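You operate a simulated robot arm through the tools that you are given. There is no shell and no other tool.

The job below is to be done with a simulated robot arm. You get a single attempt, and the scene is never put back.

## Task
Push the key in the jig up to its stop, clamp it and brush a strip of glue along it.
Fine: knob to HOLD; glue from the pot; brush back in the cup, lid back on; the bar stays up. A coat counts when it lies all over at full strength: go over it till it gets no stronger.

Only the result counts: the job must be done as asked and must still hold three seconds after the hand-in. Knocking over, shifting, dropping, spilling or breaking anything else fails it. A push-on lid holds only when it is set on centred and level and pressed home; a screw cap is set on level and turned clockwise until tight.

## Robot
A 6-joint arm with a two-finger parallel gripper, fixed in place. Base frame: the origin is on the floor under the middle of its stand, x ahead of it, y to its left, z up; the work surface is at about z = 0.78. Lengths are in m, angles in degrees, forces in N, time in s.
With the tool pointing down near the work surface it reaches from about 0.26 to 0.68 m from the base axis. Its first joint turns from -66.0 to 66.0 degrees. Payload 2.9 kg.
The tool frame sits at the grasp point between the pads (the TCP): z along the fingers, y along the line on which they close. The tips reach 0.03 m beyond it. Largest opening 0.11 m; finger width 0.02, thickness 0.01; the body of the gripper, 0.048 by 0.112 m, starts 0.055 m behind the TCP.
Orientation is told as [roll, pitch, yaw] about the base's x, y, z axes, in that order, counted from this pose: with the fingers straight down and closing along the base's y, the tool's x points along the base's -x, its y along +y and its z along -z.

## Interface
- The arm moves only by the tool drive_tool. Its arguments are lists of equal length, an entry for each row: "turn": the turn, a rotation vector about the tool's x, y, z in units of 6 degrees (1.0 is 6 degrees), a list of three; "delta_pos": the shift along the tool's x, y, z in units of 25 mm (1.0 is 25 mm), a list of three; "jaw": the gripper command, from -1 (fully open) to 1 (shut), values between in proportion. In form: {"turn": [[ax, ay, az], ...], "delta_pos": [[dx, dy, dz], ...], "jaw": [jaw, ...]}. A call has 1 to 20 rows; each row shifts and turns the commanded pose from where the row before left it, along the tool's axes as they then stand. A call with a number of a shift or a turn outside -1 to 1 is refused whole. A row lasts 0.2 s, in which the tool goes at most 0.05 m and 8.6 degrees; a call with a longer step from one row to the next is refused whole, and so is a gripper value outside its range. Where a pose cannot be reached the arm comes as near as it can. A force on the tool above 40 N (or 10 N above the force at the start of the call, whichever is more), or a blocked arm, ends the call early, and 0.2 s more pass. Each finger travels about 0.108 m/s and halts on what it meets, pressing with about 20 N; the grip force reading is that of the motor and also rises with nothing between the fingers. The clock runs only during rows and for 0.2 s after the last one: add rows that do not move to give the fingers time. It gives the time, the measured TCP pose, the force on the tool (base axes), the opening and the grip force at its end, in the units of the frame above (readings bear some noise), with the torque about the TCP (base axes, N m) and any sound that the robot's microphone picked up, and new pictures: "pictures" is both (left out), scene, wrist or none.
- Cameras (640 x 400 px; columns grow to the right, rows downward): "scene" is fixed at [0.0781, 0.428, 1.3977]; the picture's right is [-0.76, -0.65, 0.00], its down [-0.28, 0.33, -0.90] and it looks along [0.58, -0.68, -0.44] (base axes); focal length 317 px, centre (320, 200). "wrist" rides on the gripper at [0.072, 0.017, -0.103] in the tool frame; the picture's right is [-0.23, 0.97, 0.00], its down [-0.76, -0.18, -0.62] and it looks along [-0.61, -0.14, 0.78] (tool axes); focal length 222 px, centre (320, 200). There is no depth. A picture from a camera that has moved, and an enlarged one, comes with that camera's place and axes in the base frame and with its lens.
- close_up(camera, box): a new picture of the part [left, top, right, bottom] of that camera's present view, enlarged. It takes no simulated time.
- job_done(): hands the job in; it is judged then, once.

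Places have to be worked out from the pictures, the camera data and where the tool is seen. Open the gripper and draw the arm clear of the work before you hand the job in, unless the task says otherwise.

The tools are called after "Request:" as a command line: name --argument value ..., lists and objects as JSON in quotes. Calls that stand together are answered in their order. drive_tool: Moves the arm, as the interface text tells. Its arguments: {"type":"object","properties":{"turn":{"type":"array"},"delta_pos":{"type":"array"},"jaw":{"type":"array"},"pictures":{"type":"string","enum":["both","scene","wrist","none"]}},"required":["turn","delta_pos","jaw"]} The other tools are called the same way: close_up (camera, box) takes an enlarged picture of a part of a camera's view; job_done () hands the job in.

At the start:

```text
t: 0.0
tool_pos: [0.4018, -0.2444, 1.1318]
orientation: [0.0, -0.1, 0.0]
ft_force: [0.1, 0.8, 0.3]
moment: [0.0, -0.01, 0.05]
gripper_width: 0.1101
gripper_force: 0.1
```

scene: 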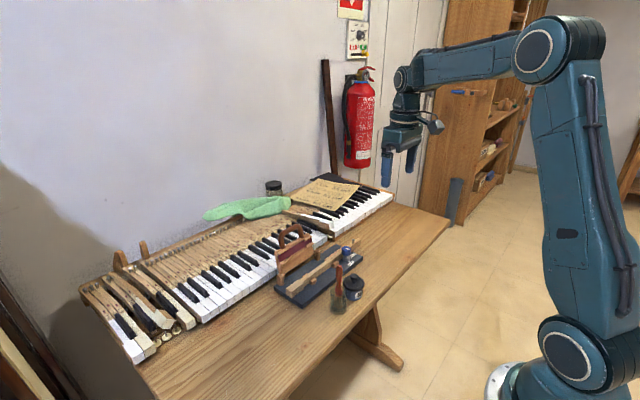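
wrist: 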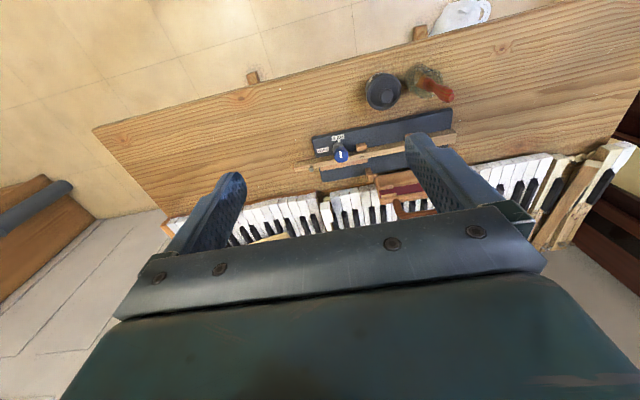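

I'll look at the scene more closely before moving: the jig, pot and cup are near the middle of the bench.

Request:
close_up --camera "scene" --box '[260, 210, 380, 320]'

Request:
close_up --camera "wrist" --box '[280, 50, 480, 220]'

Request:
close_up --camera "scene" --box '[80, 160, 400, 360]'

```text
3.64 times, centred on (320, 265) of scene
camera zoom: at [0.0781, 0.428, 1.3977], right [-0.76, -0.65, 0.0], down [-0.28, 0.33, -0.9], along [0.58, -0.68, -0.44], focal length 1152 px, centre (320, -36)
```

zoom: 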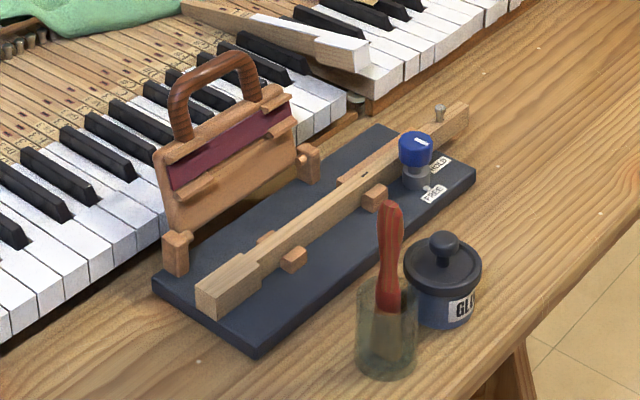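

```text
2.35 times, centred on (380, 135) of wrist
camera zoom: at [0.3295, -0.2261, 1.235], right [0.23, 0.97, 0.0], down [0.76, -0.18, 0.62], along [0.61, -0.14, -0.78], focal length 523 px, centre (179, 353)
```

zoom: 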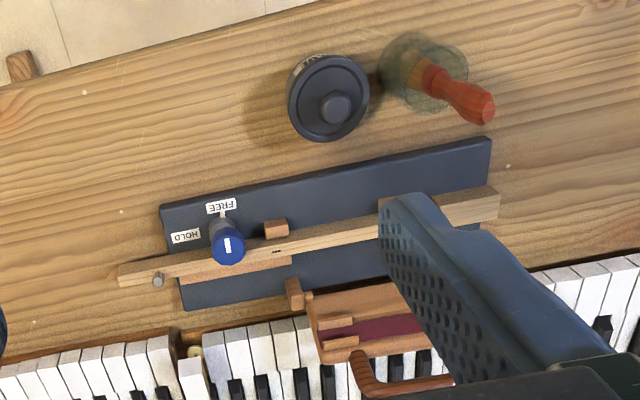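

```text
2.00 times, centred on (240, 260) of scene
camera zoom: at [0.0781, 0.428, 1.3977], right [-0.76, -0.65, 0.0], down [-0.28, 0.33, -0.9], along [0.58, -0.68, -0.44], focal length 634 px, centre (480, 80)
```

zoom: 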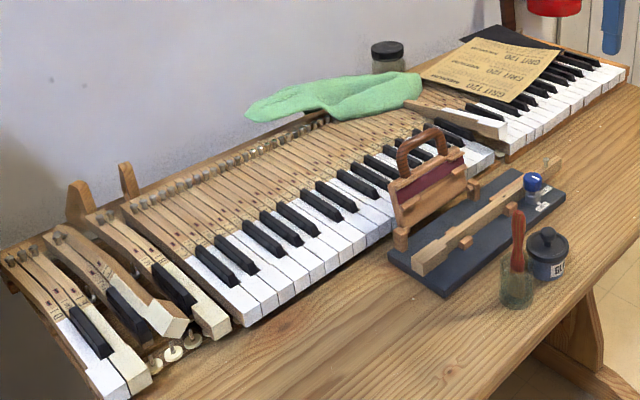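

The jig holds a wooden key with a blue FREE/HOLD knob, an upright bar with red felt, and the glue pot (about 0.445,-0.14) and brush cup (about 0.447,-0.075) stand in front. I move nearer at safe height to look at the stop and labels with the wrist camera.

Request:
drive_tool --turn '[[0, 0, 0], [0, 0, 0], [0, 0, 0], [0, 0, 0], [0, 0, 0]]' --delta_pos '[[0, 0, 1], [0, 0, 1], [0, 0, 1], [0, 0, 0], [0, 0, 0]]' --jaw '[-1, -1, -1, -1, -1]'

Request:
close_up --camera "wrist" --box '[220, 40, 480, 220]'

Request:
close_up --camera "scene" --box '[310, 230, 370, 280]'

Request:
close_up --camera "scene" --box '[280, 260, 340, 310]'

```text
t: 1.2
tool_pos: [0.4039, -0.2455, 1.0572]
orientation: [0.0, 0.0, 0.0]
ft_force: [-0.1, 0.5, -0.8]
moment: [0.01, 0.01, -0.03]
gripper_width: 0.1101
gripper_force: 0.1
camera wrist: at [0.3328, -0.2276, 1.1601], right [0.23, 0.97, 0.0], down [0.76, -0.18, 0.62], along [0.61, -0.14, -0.78], focal length 222 px, centre (320, 200)
```

scene: 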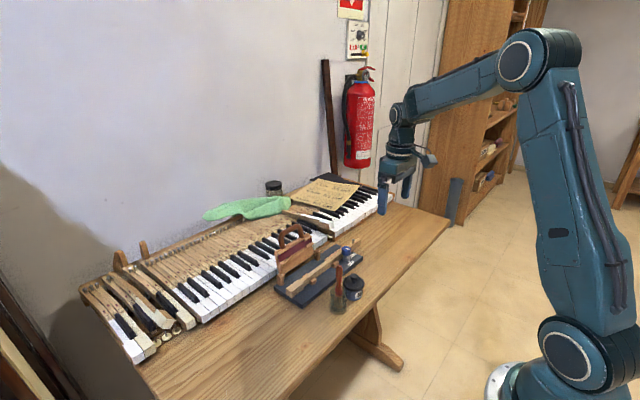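
wrist: 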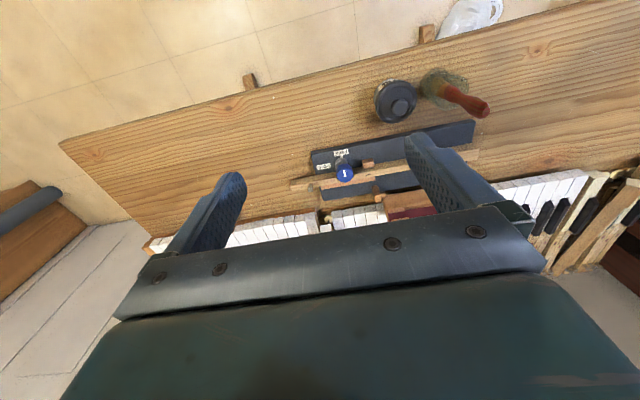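

```text
2.22 times, centred on (350, 130) of wrist
camera zoom: at [0.3328, -0.2276, 1.1601], right [0.23, 0.97, 0.0], down [0.76, -0.18, 0.62], along [0.61, -0.14, -0.78], focal length 494 px, centre (253, 356)
```

zoom: 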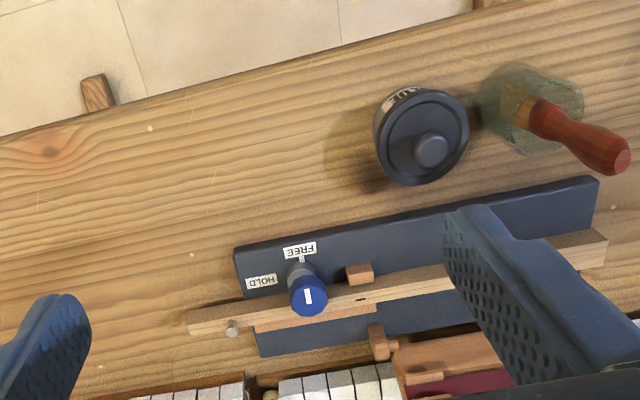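

```text
8.00 times, centred on (340, 255) of scene
camera zoom: at [0.0781, 0.428, 1.3977], right [-0.76, -0.65, 0.0], down [-0.28, 0.33, -0.9], along [0.58, -0.68, -0.44], focal length 2534 px, centre (160, -240)
```

zoom: 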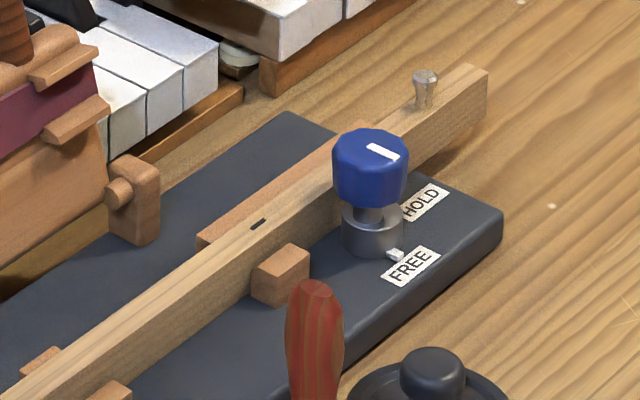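

```text
8.00 times, centred on (310, 285) of scene
camera zoom: at [0.0781, 0.428, 1.3977], right [-0.76, -0.65, 0.0], down [-0.28, 0.33, -0.9], along [0.58, -0.68, -0.44], focal length 2534 px, centre (400, -480)
```

zoom: 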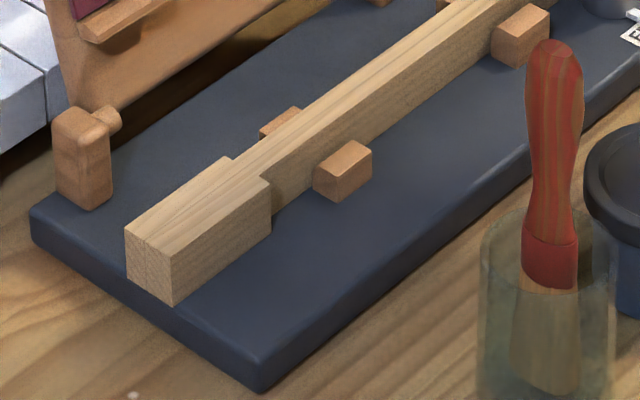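

The key sits with its wide head at the +y end, short of a pair of guide blocks, and the knob points to FREE. I move the camera over the head for a detailed view.

Request:
drive_tool --turn '[[0, 0, 0], [0, 0, 0], [0, 0, 0], [0, 0, 0], [0, 0, 0], [0, 0, 0], [0, 0, 0], [0, 0, 0]]' --delta_pos '[[-0.43, 0.94, 0.33], [-0.43, 0.94, 0.33], [-0.43, 0.94, 0.33], [-0.43, 0.94, 0.33], [-0.43, 0.94, 0.33], [-0.43, 0.94, 0.33], [-0.43, 0.94, 0.33], [0, 0, 0]]' --jaw '[-1, -1, -1, -1, -1, -1, -1, -1]'

Request:
close_up --camera "wrist" --box '[220, 40, 480, 220]'

Request:
close_up --camera "wrist" --box '[270, 90, 420, 190]'

```text
t: 3.0
tool_pos: [0.4772, -0.0802, 0.9987]
orientation: [-0.1, 0.1, -0.1]
ft_force: [-1.2, -0.2, -0.4]
moment: [0.01, 0.0, -0.01]
gripper_width: 0.1099
gripper_force: 0.1
camera wrist: at [0.4054, -0.0607, 1.1026], right [0.23, 0.97, 0.0], down [0.76, -0.18, 0.62], along [0.61, -0.14, -0.78], focal length 222 px, centre (320, 200)
```

scene: 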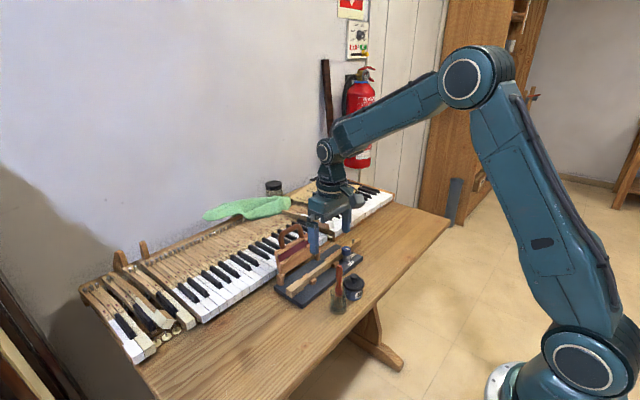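
wrist: 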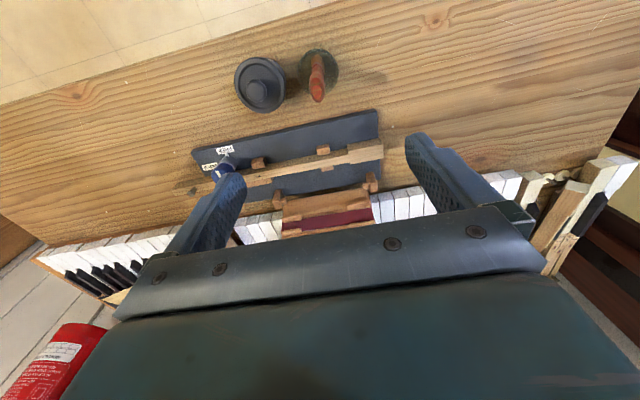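

```text
2.22 times, centred on (350, 130) of wrist
camera zoom: at [0.4054, -0.0607, 1.1026], right [0.23, 0.97, 0.0], down [0.76, -0.18, 0.62], along [0.61, -0.14, -0.78], focal length 494 px, centre (253, 356)
```

zoom: 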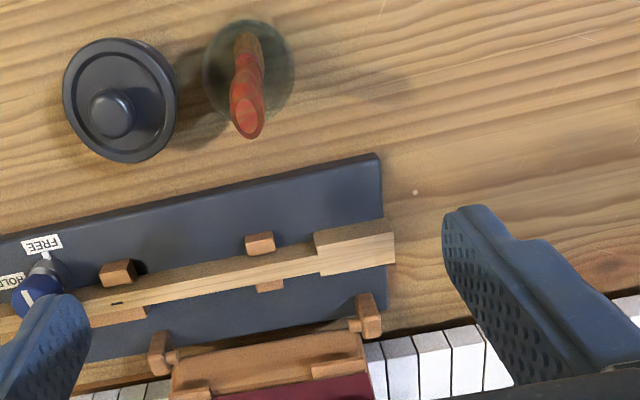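

```text
4.00 times, centred on (345, 140) of wrist
camera zoom: at [0.4054, -0.0607, 1.1026], right [0.23, 0.97, 0.0], down [0.76, -0.18, 0.62], along [0.61, -0.14, -0.78], focal length 888 px, centre (220, 440)
```

zoom: 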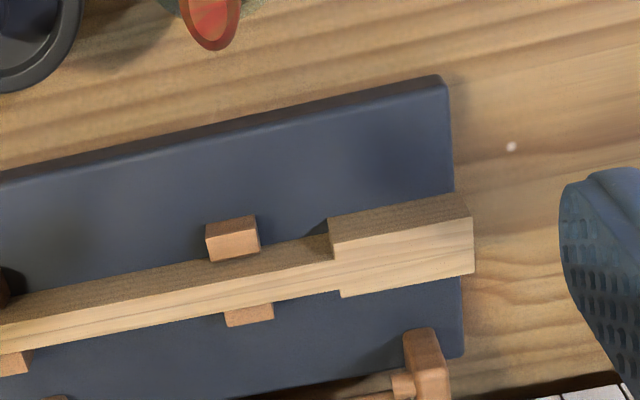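

The head spans about x 0.554–0.576, y -0.055 to -0.007, and its shoulder is roughly 25 mm from the guide blocks. Now I look at the knob end.

Request:
drive_tool --turn '[[0, 0, 0], [0, 0, 0], [0, 0, 0], [0, 0, 0], [0, 0, 0], [0, 0, 0], [0, 0, 0]]' --delta_pos '[[0, -1, 0], [0, -1, 0], [0, -1, 0], [0, -1, 0], [0, -1, 0], [0, -1, 0], [0, 0, 0]]' --jaw '[-1, -1, -1, -1, -1, -1, -1]'

Request:
close_up --camera "wrist" --box '[220, 40, 480, 220]'

Request:
close_up --camera "wrist" --box '[270, 100, 400, 190]'

```text
t: 4.6
tool_pos: [0.4773, -0.2287, 0.9978]
orientation: [0.1, 0.1, -0.1]
ft_force: [0.2, 0.9, -0.1]
moment: [0.01, -0.04, -0.01]
gripper_width: 0.11
gripper_force: 0.0
camera wrist: at [0.4053, -0.2111, 1.1007], right [0.23, 0.97, 0.0], down [0.76, -0.18, 0.62], along [0.61, -0.14, -0.78], focal length 222 px, centre (320, 200)
```

scene: 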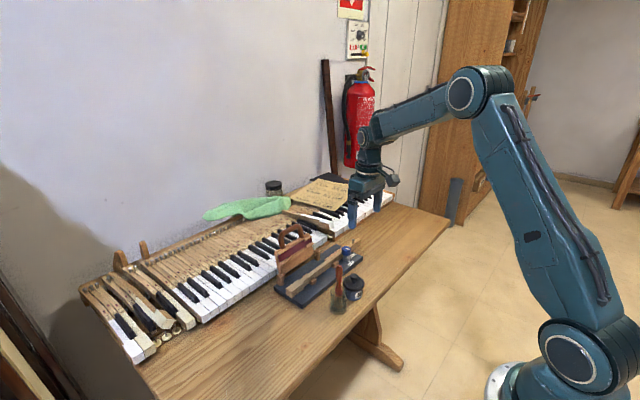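
wrist: 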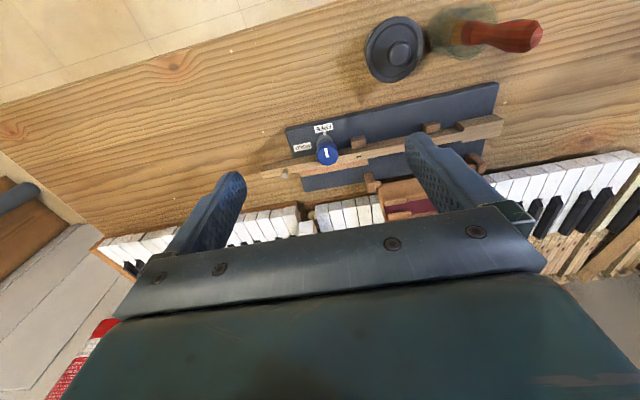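

```text
2.22 times, centred on (350, 130) of wrist
camera zoom: at [0.4053, -0.2111, 1.1007], right [0.23, 0.97, 0.0], down [0.76, -0.18, 0.62], along [0.61, -0.14, -0.78], focal length 494 px, centre (253, 356)
```

zoom: 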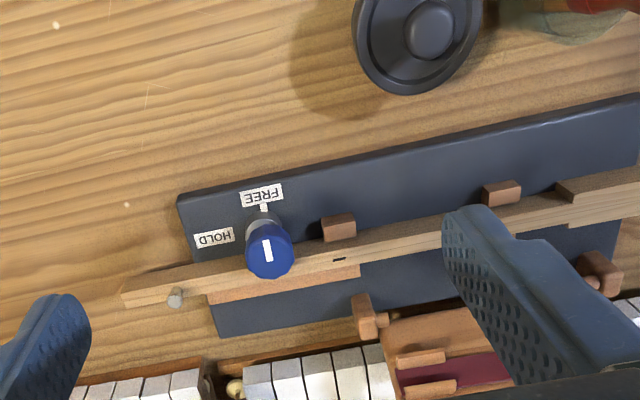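

```text
4.44 times, centred on (335, 145) of wrist
camera zoom: at [0.4053, -0.2111, 1.1007], right [0.23, 0.97, 0.0], down [0.76, -0.18, 0.62], along [0.61, -0.14, -0.78], focal length 987 px, centre (253, 444)
```

zoom: 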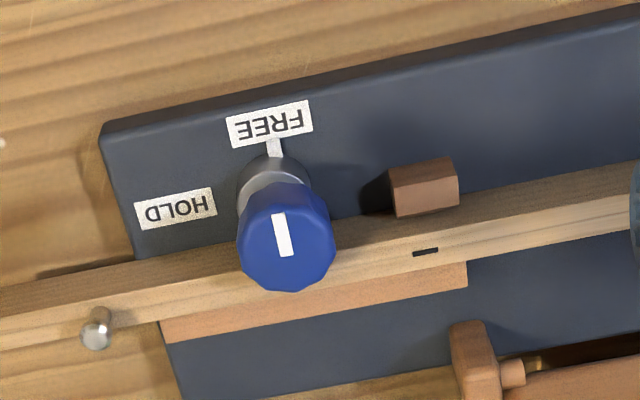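

The knob axis is near (0.538,-0.233), top at z≈0.844; FREE is toward -x and HOLD toward -y, so it turns +90° about z. First I'll push the key toward -y (its shoulder onto the guide blocks): close the jaws and go above the bench beyond the head's end.

Request:
drive_tool --turn '[[0, 0, 0], [0, 0, 0], [0, 0, 0], [0, 0, 0], [0, 0, 0], [0, 0, 0], [0, 0, 0], [0, 0, 0], [0, 0, 0], [0, 0, 0], [0, 0, 0], [0, 0, 0], [0, 0, 0], [0, 0, 0], [0, 0, 0]]' --delta_pos '[[-0.319, 0.96, 0], [-0.319, 0.96, 0], [-0.319, 0.96, 0], [-0.319, 0.96, 0], [-0.319, 0.96, 0], [-0.319, 0.96, 0], [-0.319, 0.96, 0], [-0.319, 0.96, 0], [-0.319, 0.96, 0], [-0.319, 0.96, 0], [-0.319, 0.96, 0], [0, 0, 1], [0, 0, 1], [0, 0, 1], [0, 0, 0]]' --jaw '[1, 1, 1, 1, 1, 1, 1, 1, 1, 1, 1, 1, 1, 1, 1]'

Request:
close_up --camera "wrist" --box '[180, 40, 440, 220]'

Request:
close_up --camera "scene" --box '[260, 210, 380, 320]'

```text
t: 7.8
tool_pos: [0.5629, 0.0363, 0.9244]
orientation: [0.1, -0.1, -0.1]
ft_force: [-0.5, -0.5, 0.6]
moment: [0.03, -0.01, 0.02]
gripper_width: 0.0002
gripper_force: 20.1
camera wrist: at [0.4901, 0.0533, 1.0282], right [0.23, 0.97, 0.0], down [0.76, -0.18, 0.62], along [0.61, -0.14, -0.78], focal length 222 px, centre (320, 200)
```

scene: 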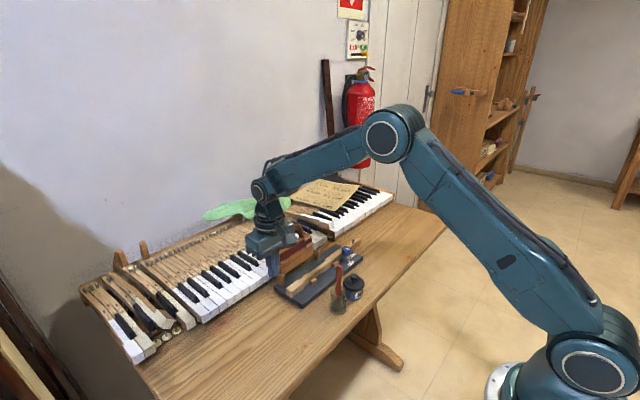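
wrist: 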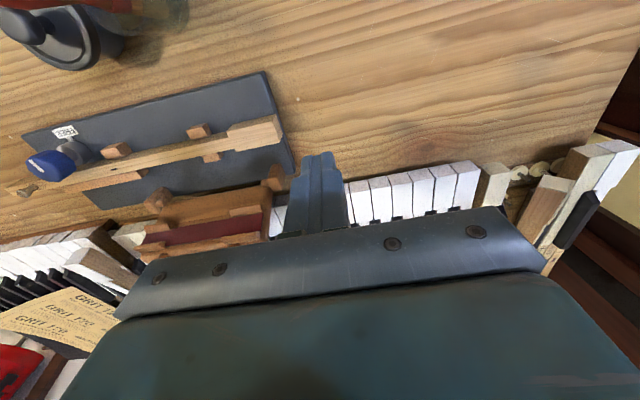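

```text
2.22 times, centred on (310, 130) of wrist
camera zoom: at [0.4901, 0.0533, 1.0282], right [0.23, 0.97, 0.0], down [0.76, -0.18, 0.62], along [0.61, -0.14, -0.78], focal length 494 px, centre (342, 356)
```

zoom: 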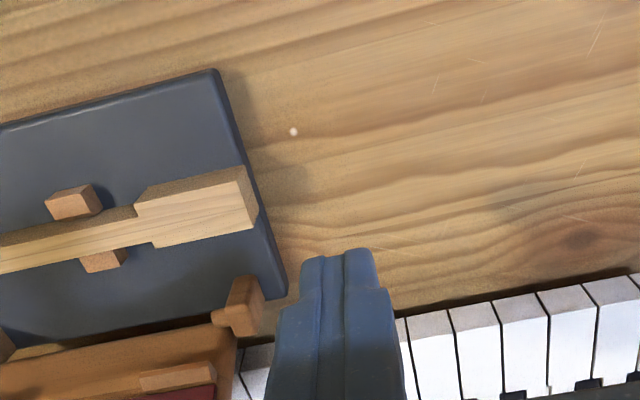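

```text
3.64 times, centred on (320, 265) of scene
camera zoom: at [0.0781, 0.428, 1.3977], right [-0.76, -0.65, 0.0], down [-0.28, 0.33, -0.9], along [0.58, -0.68, -0.44], focal length 1152 px, centre (320, -36)
```

zoom: 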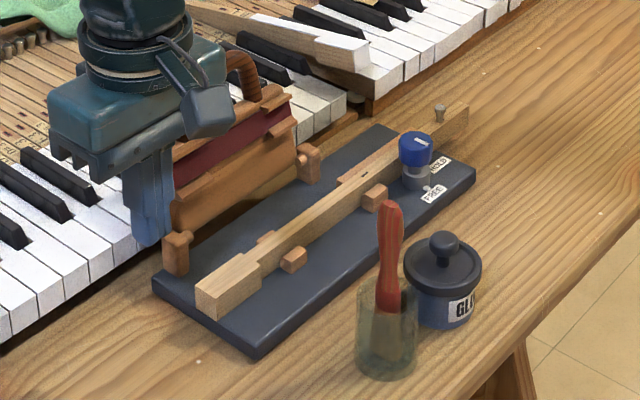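

Jaws are shut and the tool is beyond the head's end. I take closer views of the head and the finger tips to fix the geometry before lowering.

Request:
close_up --camera "wrist" --box '[180, 90, 350, 200]'

Request:
close_up --camera "scene" --box '[260, 240, 340, 310]'

```text
3.64 times, centred on (265, 145) of wrist
camera zoom: at [0.4901, 0.0533, 1.0282], right [0.23, 0.97, 0.0], down [0.76, -0.18, 0.62], along [0.61, -0.14, -0.78], focal length 808 px, centre (520, 400)
```

zoom: 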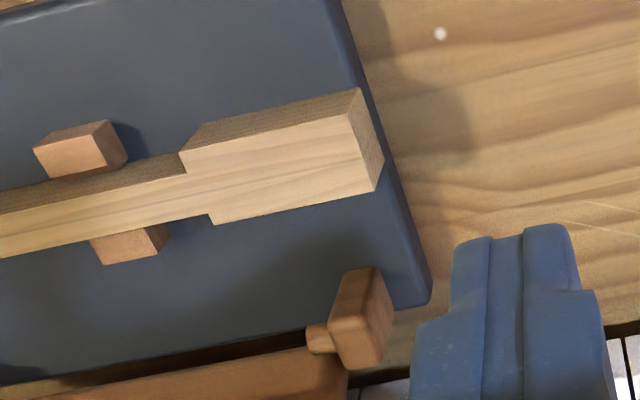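

```text
5.71 times, centred on (300, 275) of scene
camera zoom: at [0.0781, 0.428, 1.3977], right [-0.76, -0.65, 0.0], down [-0.28, 0.33, -0.9], along [0.58, -0.68, -0.44], focal length 1810 px, centre (434, -229)
```

zoom: 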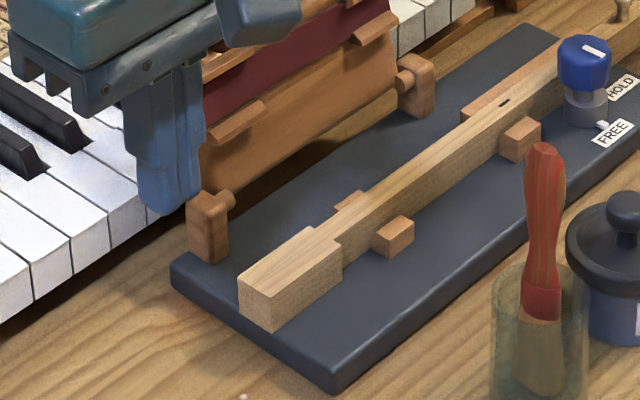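

Triangulation gives key top z≈0.815, head end at y≈-0.007, x centre ≈0.564, base top ≈0.795. I lower the closed fingers in front of the end face (tips at ≈0.803).

Request:
drive_tool --turn '[[0, 0, 0], [0, 0, 0], [0, 0, 0], [0, 0, 0], [0, 0, 0]]' --delta_pos '[[-0.04, 0, 0.92], [0, 0, 0.92], [0, 0, 0.92], [0, 0, 0.88], [0, 0, 0]]' --jaw '[1, 1, 1, 1, 1]'

Request:
close_up --camera "scene" --box '[260, 240, 340, 310]'

Request:
close_up --camera "wrist" --box '[180, 90, 350, 200]'

```text
t: 9.0
tool_pos: [0.5644, 0.0338, 0.8362]
orientation: [-0.1, 0.0, 0.1]
ft_force: [0.0, 0.1, -0.4]
moment: [0.01, -0.01, -0.01]
gripper_width: 0.0
gripper_force: 20.0
camera wrist: at [0.4919, 0.0511, 0.9392], right [0.23, 0.97, 0.0], down [0.76, -0.18, 0.62], along [0.61, -0.14, -0.78], focal length 222 px, centre (320, 200)
```

scene: 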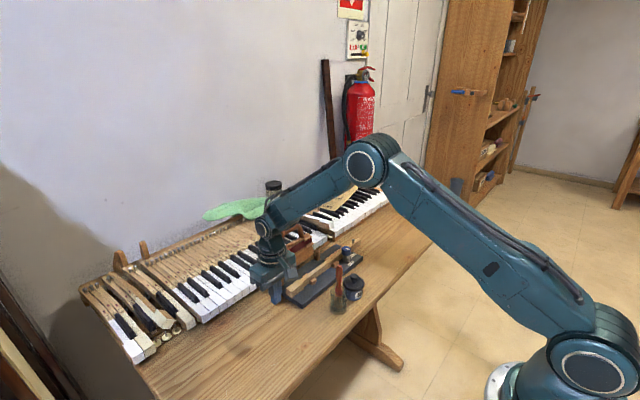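
wrist: 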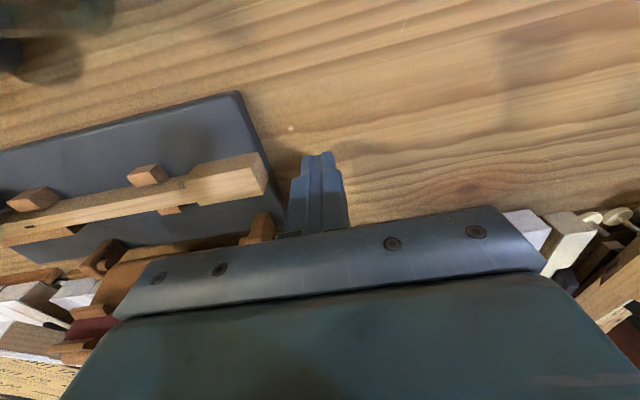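

```text
5.71 times, centred on (300, 275) of scene
camera zoom: at [0.0781, 0.428, 1.3977], right [-0.76, -0.65, 0.0], down [-0.28, 0.33, -0.9], along [0.58, -0.68, -0.44], focal length 1810 px, centre (434, -229)
```

zoom: 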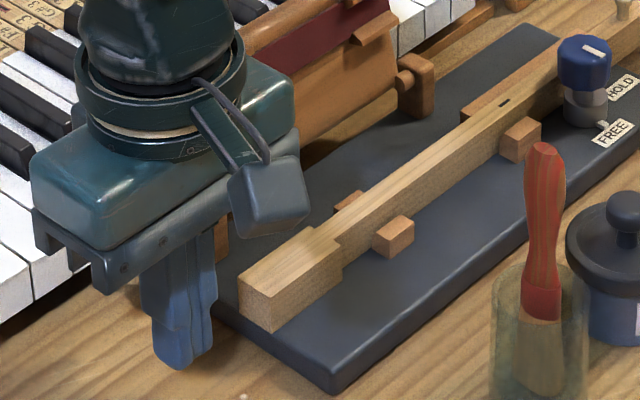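

```text
3.64 times, centred on (265, 145) of wrist
camera zoom: at [0.4919, 0.0511, 0.9392], right [0.23, 0.97, 0.0], down [0.76, -0.18, 0.62], along [0.61, -0.14, -0.78], focal length 808 px, centre (520, 400)
```

zoom: 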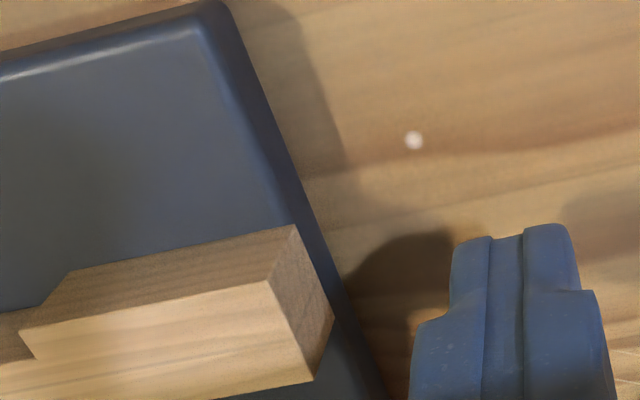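

Tips sit at ≈0.806, alongside the key's end face, clear of the base plate. I move toward -y slowly to make contact.

Request:
drive_tool --turn '[[0, 0, 0], [0, 0, 0], [0, 0, 0], [0, 0, 0], [0, 0, 0]]' --delta_pos '[[0, -0.4, 0.08], [0, -0.4, 0], [0, -0.3, 0], [0, -0.2, 0], [0, -0.2, 0]]' --jaw '[1, 1, 1, 1, 1]'

Request:
close_up --camera "scene" --box '[260, 240, 340, 310]'

Request:
close_up --camera "wrist" --box '[180, 90, 350, 200]'

```text
t: 10.2
tool_pos: [0.5654, -0.003, 0.8312]
orientation: [0.0, 0.1, 0.0]
ft_force: [-0.2, -0.6, -0.4]
moment: [-0.02, -0.02, 0.0]
gripper_width: 0.0
gripper_force: 20.2
camera wrist: at [0.4939, 0.0138, 0.9333], right [0.23, 0.97, 0.0], down [0.76, -0.18, 0.62], along [0.61, -0.14, -0.78], focal length 222 px, centre (320, 200)
```

scene: 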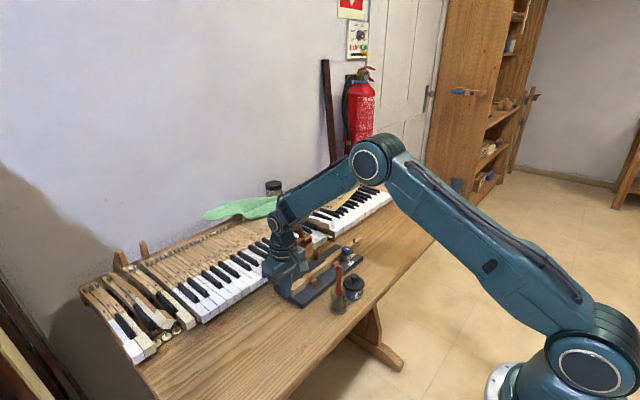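
wrist: 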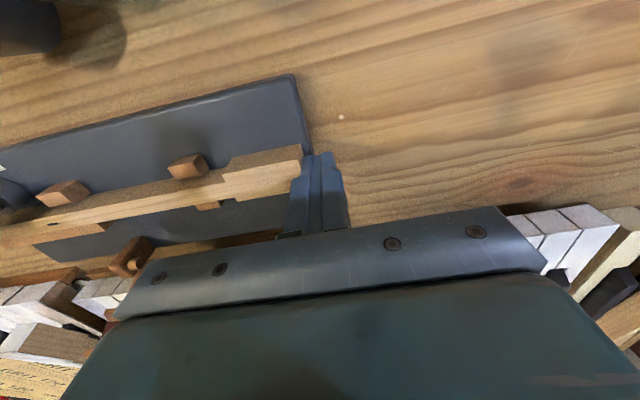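

```text
5.71 times, centred on (300, 275) of scene
camera zoom: at [0.0781, 0.428, 1.3977], right [-0.76, -0.65, 0.0], down [-0.28, 0.33, -0.9], along [0.58, -0.68, -0.44], focal length 1810 px, centre (434, -229)
```

zoom: 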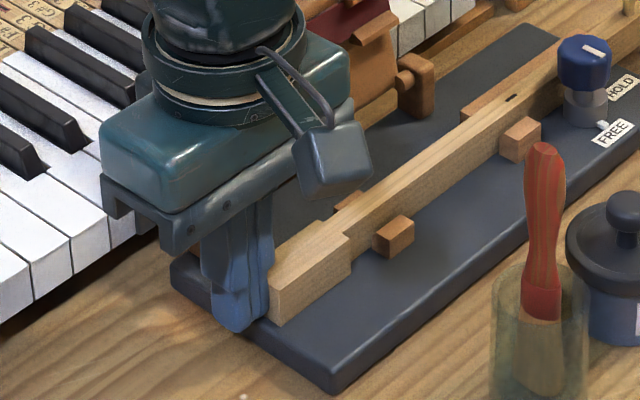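

```text
3.64 times, centred on (265, 145) of wrist
camera zoom: at [0.4939, 0.0138, 0.9333], right [0.23, 0.97, 0.0], down [0.76, -0.18, 0.62], along [0.61, -0.14, -0.78], focal length 808 px, centre (520, 400)
```

zoom: 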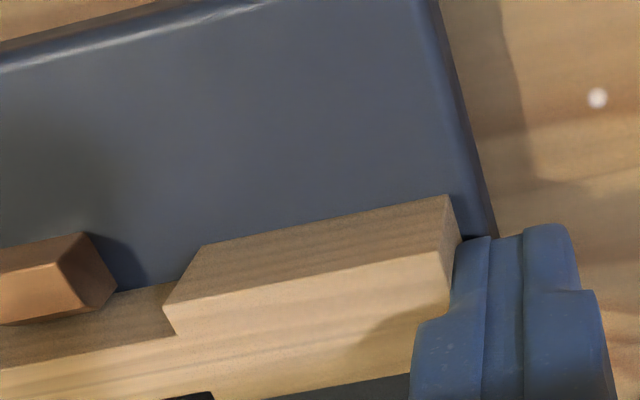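

The finger touches the head and the key slides with negligible force. About 19 mm remain to the guide blocks; I advance 13 mm and then creep.

Request:
drive_tool --turn '[[0, 0, 0], [0, 0, 0], [0, 0, 0], [0, 0, 0]]' --delta_pos '[[0, -0.16, 0], [0, -0.16, 0], [0, -0.16, 0], [0, -0.04, 0]]' --jaw '[1, 1, 1, 1]'

Request:
close_up --camera "scene" --box '[280, 240, 340, 290]'

Request:
close_up --camera "wrist" --box '[180, 90, 350, 200]'

```text
t: 11.2
tool_pos: [0.5651, -0.0167, 0.8315]
orientation: [0.0, 0.1, 0.0]
ft_force: [0.6, 0.5, 0.1]
moment: [0.0, -0.01, -0.03]
gripper_width: 0.0
gripper_force: 20.2
camera wrist: at [0.4939, 0.0014, 0.9343], right [0.23, 0.97, 0.0], down [0.76, -0.18, 0.62], along [0.61, -0.14, -0.78], focal length 222 px, centre (320, 200)
```

scene: 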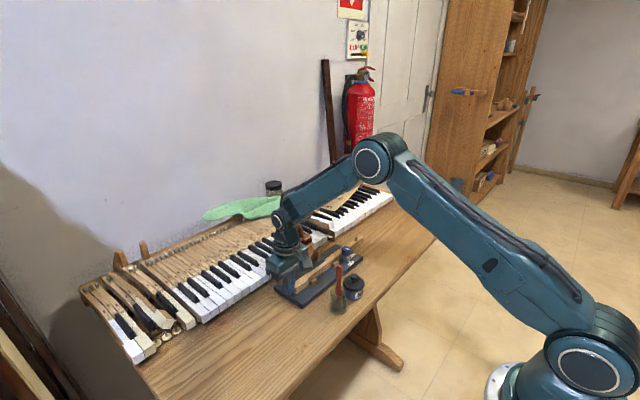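
wrist: 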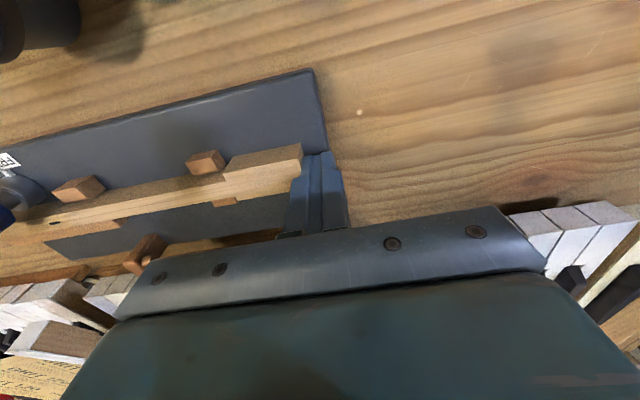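

```text
8.00 times, centred on (310, 265) of scene
camera zoom: at [0.0781, 0.428, 1.3977], right [-0.76, -0.65, 0.0], down [-0.28, 0.33, -0.9], along [0.58, -0.68, -0.44], focal length 2534 px, centre (400, -320)
```

zoom: 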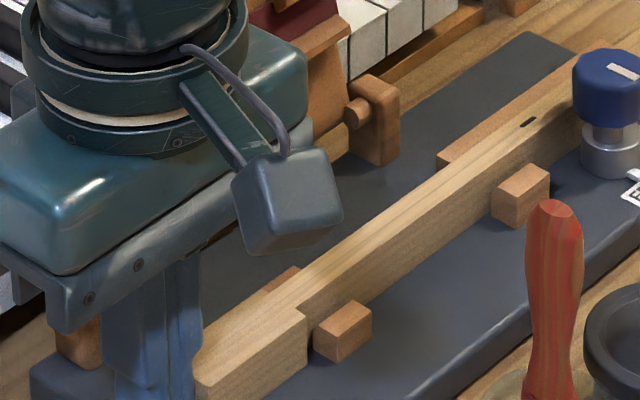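

```text
3.64 times, centred on (265, 145) of wrist
camera zoom: at [0.4939, 0.0014, 0.9343], right [0.23, 0.97, 0.0], down [0.76, -0.18, 0.62], along [0.61, -0.14, -0.78], focal length 808 px, centre (520, 400)
```

zoom: 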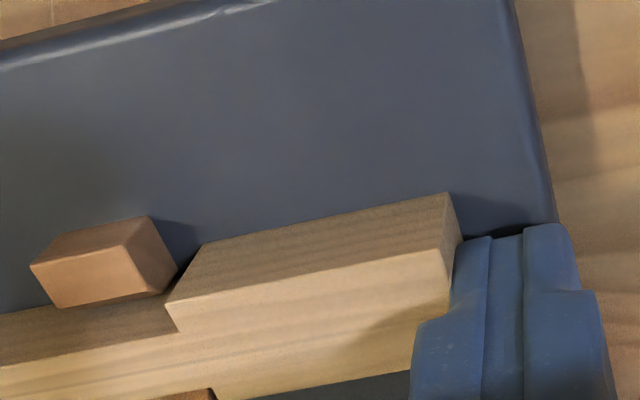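

Only a few millimetres remain between shoulder and block. I creep on in 1 mm steps, watching the force.

Request:
drive_tool --turn '[[0, 0, 0], [0, 0, 0], [0, 0, 0], [0, 0, 0]]' --delta_pos '[[0, -0.04, 0], [0, -0.04, 0], [0, -0.04, 0], [0, 0, 0]]' --jaw '[1, 1, 1, 1]'

Request:
close_up --camera "scene" --box '[280, 240, 340, 290]'

Request:
close_up --camera "wrist" --box '[180, 90, 350, 200]'

```text
t: 12.2
tool_pos: [0.5656, -0.0183, 0.8339]
orientation: [-0.1, 0.0, 0.0]
ft_force: [0.9, 0.4, 1.0]
moment: [0.01, 0.02, -0.04]
gripper_width: 0.0
gripper_force: 19.8
camera wrist: at [0.4942, -0.001, 0.935], right [0.23, 0.97, 0.0], down [0.76, -0.18, 0.62], along [0.61, -0.14, -0.78], focal length 222 px, centre (320, 200)
```

scene: 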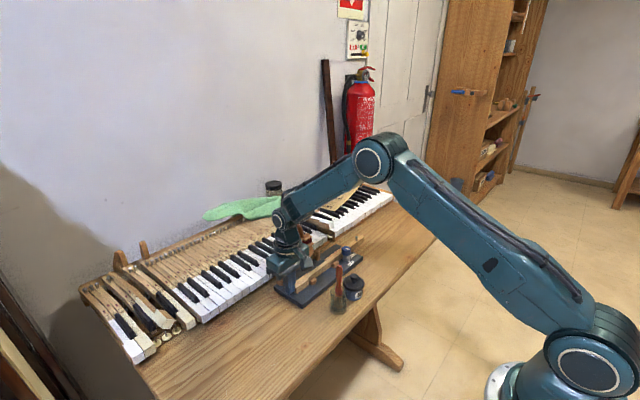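
wrist: 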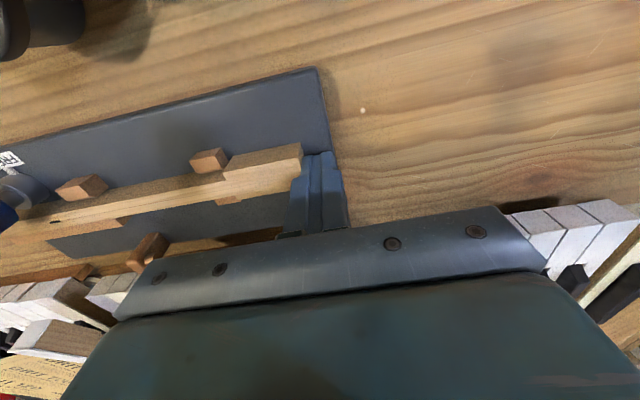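

```text
8.00 times, centred on (310, 265) of scene
camera zoom: at [0.0781, 0.428, 1.3977], right [-0.76, -0.65, 0.0], down [-0.28, 0.33, -0.9], along [0.58, -0.68, -0.44], focal length 2534 px, centre (400, -320)
```

zoom: 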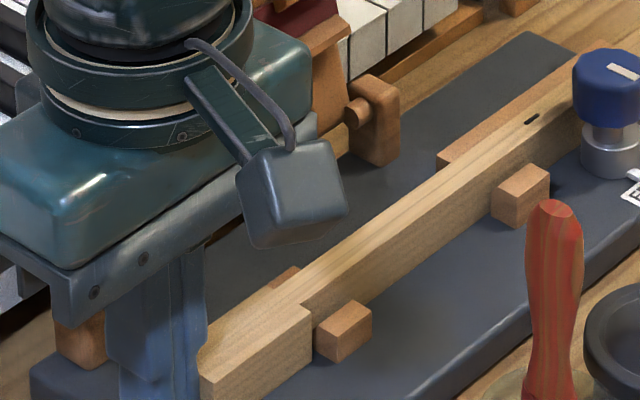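

```text
3.64 times, centred on (265, 145) of wrist
camera zoom: at [0.4942, -0.001, 0.935], right [0.23, 0.97, 0.0], down [0.76, -0.18, 0.62], along [0.61, -0.14, -0.78], focal length 808 px, centre (520, 400)
```

zoom: 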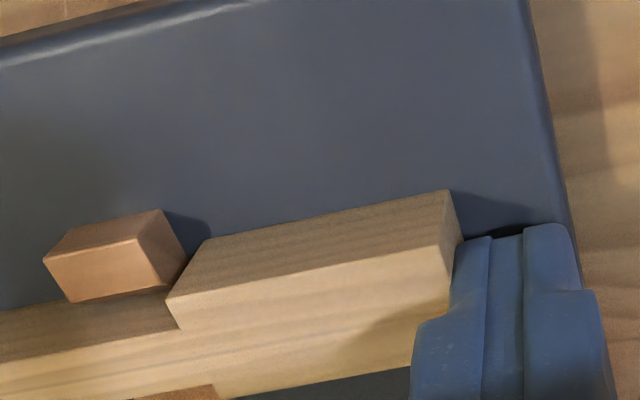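

Nearly touching, force still about zero. I creep on in 1 mm steps.

Request:
drive_tool --turn '[[0, 0, 0], [0, 0, 0], [0, 0, 0]]' --delta_pos '[[0, -0.04, 0], [0, -0.04, 0], [0, 0, 0]]' --jaw '[1, 1, 1]' --pictures "none"

Request:
close_up --camera "wrist" --box '[180, 120, 270, 180]'

```text
t: 13.0
tool_pos: [0.5647, -0.0209, 0.8318]
orientation: [0.0, 0.0, -0.1]
ft_force: [0.2, 0.5, -0.5]
moment: [0.02, 0.02, 0.02]
gripper_width: 0.0
gripper_force: 19.8
```

```text
6.67 times, centred on (225, 150) of wrist
camera zoom: at [0.4936, -0.0033, 0.9353], right [0.23, 0.97, 0.0], down [0.76, -0.18, 0.62], along [0.61, -0.14, -0.78], focal length 1481 px, centre (953, 533)
```

zoom: 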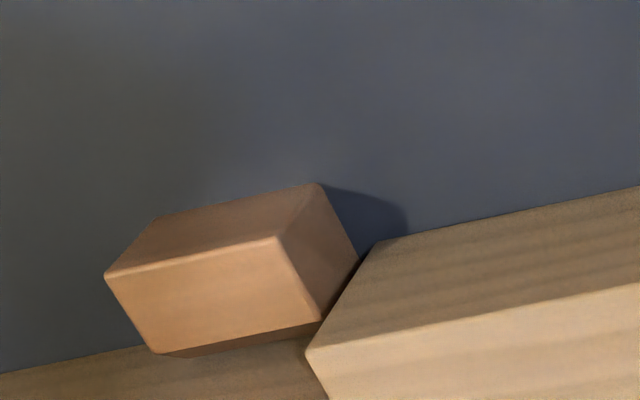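

The gap is about 1–2 mm. I keep creeping.

Request:
drive_tool --turn '[[0, 0, 0], [0, 0, 0], [0, 0, 0]]' --delta_pos '[[0, -0.04, 0], [0, 0, 0], [0, 0, 0]]' --jaw '[1, 1, 1]' --pictures "none"

Request:
close_up --camera "wrist" --box '[180, 120, 270, 180]'

```text
t: 13.8
tool_pos: [0.5654, -0.0213, 0.8314]
orientation: [0.0, 0.0, 0.1]
ft_force: [-0.6, -0.3, 0.2]
moment: [-0.01, -0.02, 0.0]
gripper_width: 0.0
gripper_force: 20.0
```

```text
6.67 times, centred on (225, 150) of wrist
camera zoom: at [0.4938, -0.0045, 0.9351], right [0.23, 0.97, 0.0], down [0.76, -0.18, 0.62], along [0.61, -0.14, -0.78], focal length 1481 px, centre (953, 533)
```

zoom: 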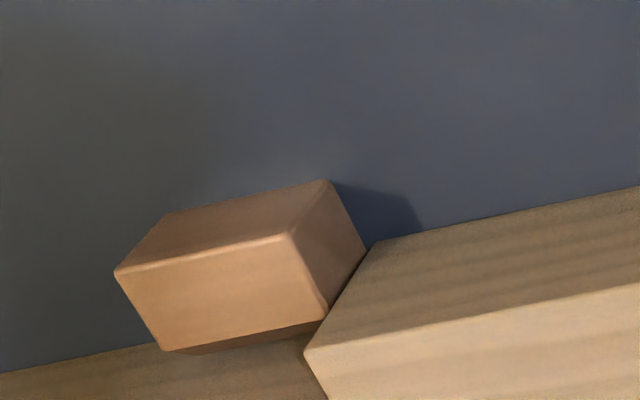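

Still a small gap and no force; I continue with 1 mm steps.

Request:
drive_tool --turn '[[0, 0, 0], [0, 0, 0], [0, 0, 0]]' --delta_pos '[[0, -0.04, 0], [0, 0, 0], [0, 0, 0]]' --jaw '[1, 1, 1]' --pictures "none"

Request:
close_up --camera "wrist" --box '[180, 120, 270, 180]'

```text
t: 14.6
tool_pos: [0.5655, -0.0228, 0.8324]
orientation: [-0.1, 0.0, 0.0]
ft_force: [-0.3, -0.6, 0.0]
moment: [0.0, 0.03, 0.0]
gripper_width: 0.0
gripper_force: 20.1
```

```text
6.67 times, centred on (225, 150) of wrist
camera zoom: at [0.4944, -0.0055, 0.935], right [0.23, 0.97, 0.0], down [0.76, -0.18, 0.62], along [0.61, -0.14, -0.78], focal length 1481 px, centre (953, 533)
```

zoom: 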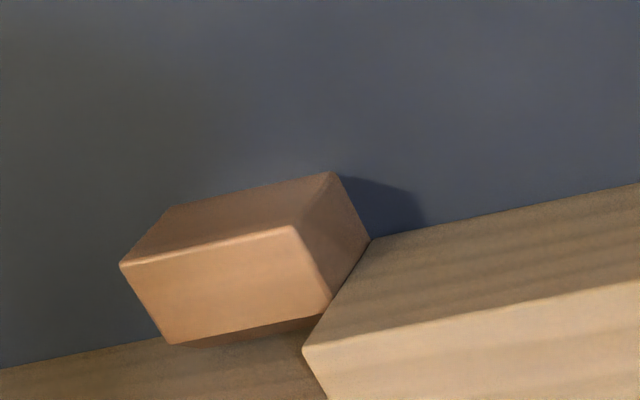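

The shoulder edge now visually meets the block's edge; force still nil. Another 1 mm.

Request:
drive_tool --turn '[[0, 0, 0], [0, 0, 0], [0, 0, 0]]' --delta_pos '[[0, -0.04, 0], [0, 0, 0], [0, 0, 0]]' --jaw '[1, 1, 1]' --pictures "none"

Request:
close_up --camera "wrist" --box '[180, 120, 270, 180]'

Request:
close_up --camera "scene" --box '[290, 250, 340, 290]'

```text
t: 15.4
tool_pos: [0.5662, -0.0234, 0.833]
orientation: [0.1, -0.1, 0.2]
ft_force: [0.1, 4.2, -0.3]
moment: [0.12, -0.04, -0.04]
gripper_width: 0.0
gripper_force: 20.1
```

```text
6.67 times, centred on (225, 150) of wrist
camera zoom: at [0.4937, -0.0061, 0.9355], right [0.23, 0.97, 0.0], down [0.76, -0.18, 0.62], along [0.61, -0.14, -0.78], focal length 1481 px, centre (953, 533)
```

zoom: 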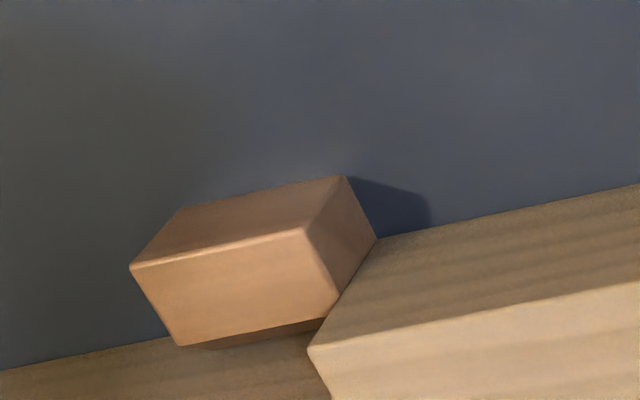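

```text
10.00 times, centred on (315, 270) of scene
camera zoom: at [0.0781, 0.4281, 1.3977], right [-0.76, -0.65, 0.0], down [-0.28, 0.33, -0.9], along [0.58, -0.69, -0.44], focal length 3168 px, centre (370, -500)
```

zoom: 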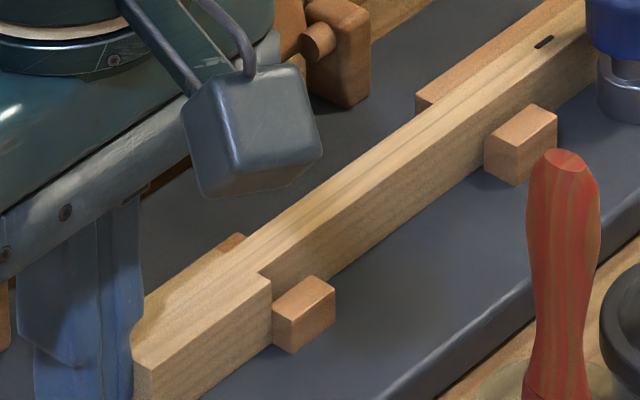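

Force rose to 4.2 N: the shoulder is on the stop. I add half a millimetre to seat it and check that the force rises.

Request:
drive_tool --turn '[[0, 0, 0], [0, 0, 0]]' --delta_pos '[[0, -0.02, 0], [0, 0, 0]]' --jaw '[1, 1]' --pictures "none"

Request:
close_up --camera "wrist" --box '[180, 100, 300, 180]'

```text
t: 16.0
tool_pos: [0.5659, -0.0227, 0.8326]
orientation: [0.0, 0.0, 0.1]
ft_force: [0.3, 6.2, -0.7]
moment: [0.11, -0.01, -0.02]
gripper_width: 0.0
gripper_force: 19.8
```

```text
5.00 times, centred on (240, 140) of wrist
camera zoom: at [0.4936, -0.0062, 0.9356], right [0.23, 0.97, 0.0], down [0.76, -0.18, 0.62], along [0.61, -0.14, -0.78], focal length 1111 px, centre (720, 500)
```

zoom: 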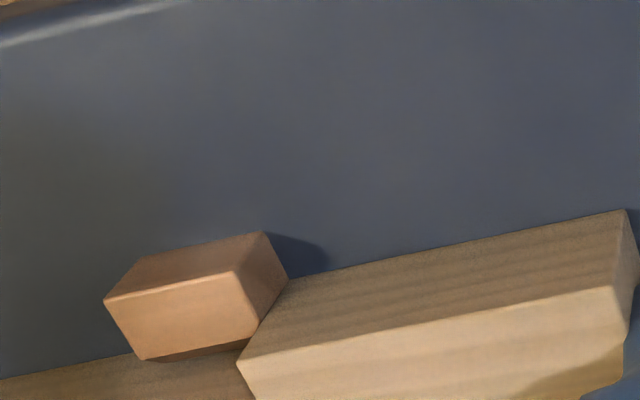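

The key is seated (6 N with no further motion). I back off, rise, and go above the knob with the jaws half open.

Request:
drive_tool --turn '[[0, 0, 0], [0, 0, 0], [0, 0, 0], [0, 0, 0], [0, 0, 0], [0, 0, 0], [0, 0, 0], [0, 0, 0]]' --delta_pos '[[0, 0.3, 0], [0, 0.5, 0], [0, 0, -1], [0, 0, -1], [0, 0, -1], [0, 0, -1], [0, 0, -1], [0, 0, 0]]' --jaw '[1, 1, 1, 1, 1, 1, 1, 1]' --pictures "none"

Request:
close_up --camera "wrist" --box '[160, 60, 400, 210]'

```text
t: 17.8
tool_pos: [0.5658, -0.0034, 0.9574]
orientation: [0.1, 0.0, -0.1]
ft_force: [-0.3, 0.1, 0.4]
moment: [-0.01, 0.01, 0.01]
gripper_width: 0.0
gripper_force: 19.8
```

```text
2.67 times, centred on (280, 135) of wrist
camera zoom: at [0.4948, 0.0142, 1.0602], right [0.23, 0.97, 0.0], down [0.76, -0.18, 0.62], along [0.61, -0.14, -0.78], focal length 592 px, centre (427, 373)
```

zoom: 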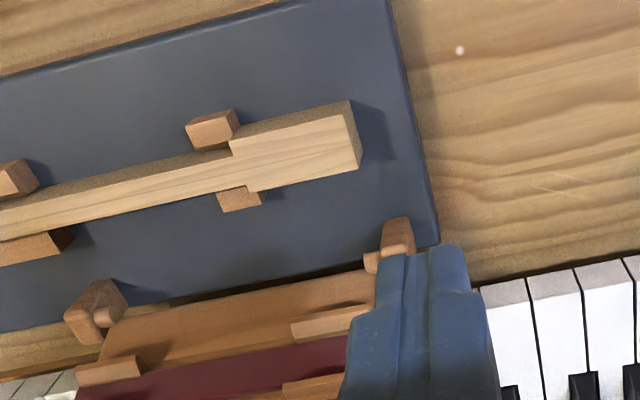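

The shoulder is against both blocks. I move above the knob now with jaws half open.

Request:
drive_tool --turn '[[0, 0, 0], [0, 0, 0], [0, 0, 0], [0, 0, 0], [0, 0, 0], [0, 0, 0], [0, 0, 0], [0, 0, 0], [0, 0, 0], [0, 0, 0], [0, 0, 1], [0, 0, 0]]' --delta_pos '[[0.111, -0.918, 0], [0.111, -0.918, 0], [0.111, -0.918, 0], [0.111, -0.918, 0], [0.111, -0.918, 0], [0.111, -0.918, 0], [0.111, -0.918, 0], [0.111, -0.918, 0], [0.111, -0.918, 0], [0.111, -0.918, 0], [0, 0, 0], [0, 0, 0]]' --jaw '[0, 0, 0, 0, 0, 0, 0, 0, 0, 0, 0, 0]'

Request:
close_up --camera "wrist" --box '[220, 80, 420, 205]'

```text
t: 20.4
tool_pos: [0.5377, -0.2318, 0.9551]
orientation: [0.0, -0.1, -6.0]
ft_force: [-0.4, -0.7, 1.2]
moment: [0.02, 0.0, -0.04]
gripper_width: 0.0551
gripper_force: 0.0
camera wrist: at [0.4686, -0.207, 1.0587], right [0.33, 0.94, 0.0], down [0.74, -0.26, 0.62], along [0.59, -0.2, -0.78], focal length 222 px, centre (320, 200)
```

scene: 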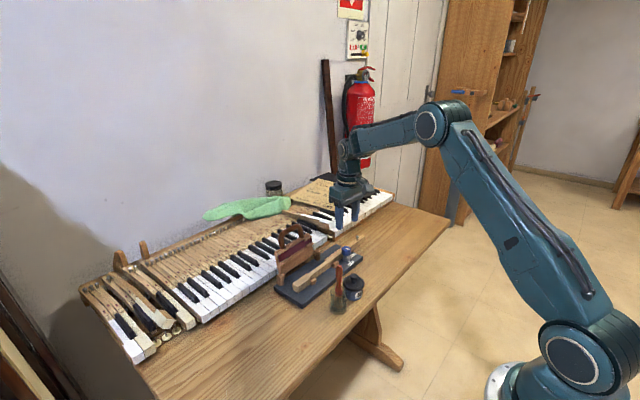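
wrist: 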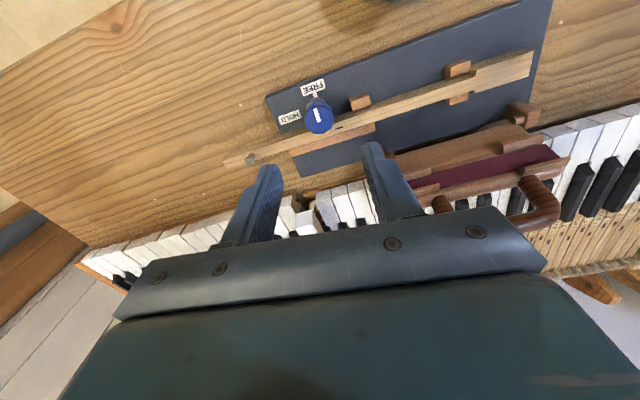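

```text
3.20 times, centred on (320, 142) of wrist
camera zoom: at [0.4686, -0.207, 1.0587], right [0.33, 0.94, 0.0], down [0.74, -0.26, 0.62], along [0.59, -0.2, -0.78], focal length 711 px, centre (320, 384)
```

zoom: 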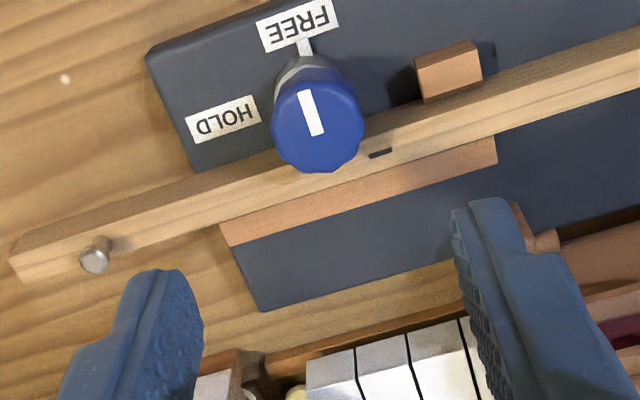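

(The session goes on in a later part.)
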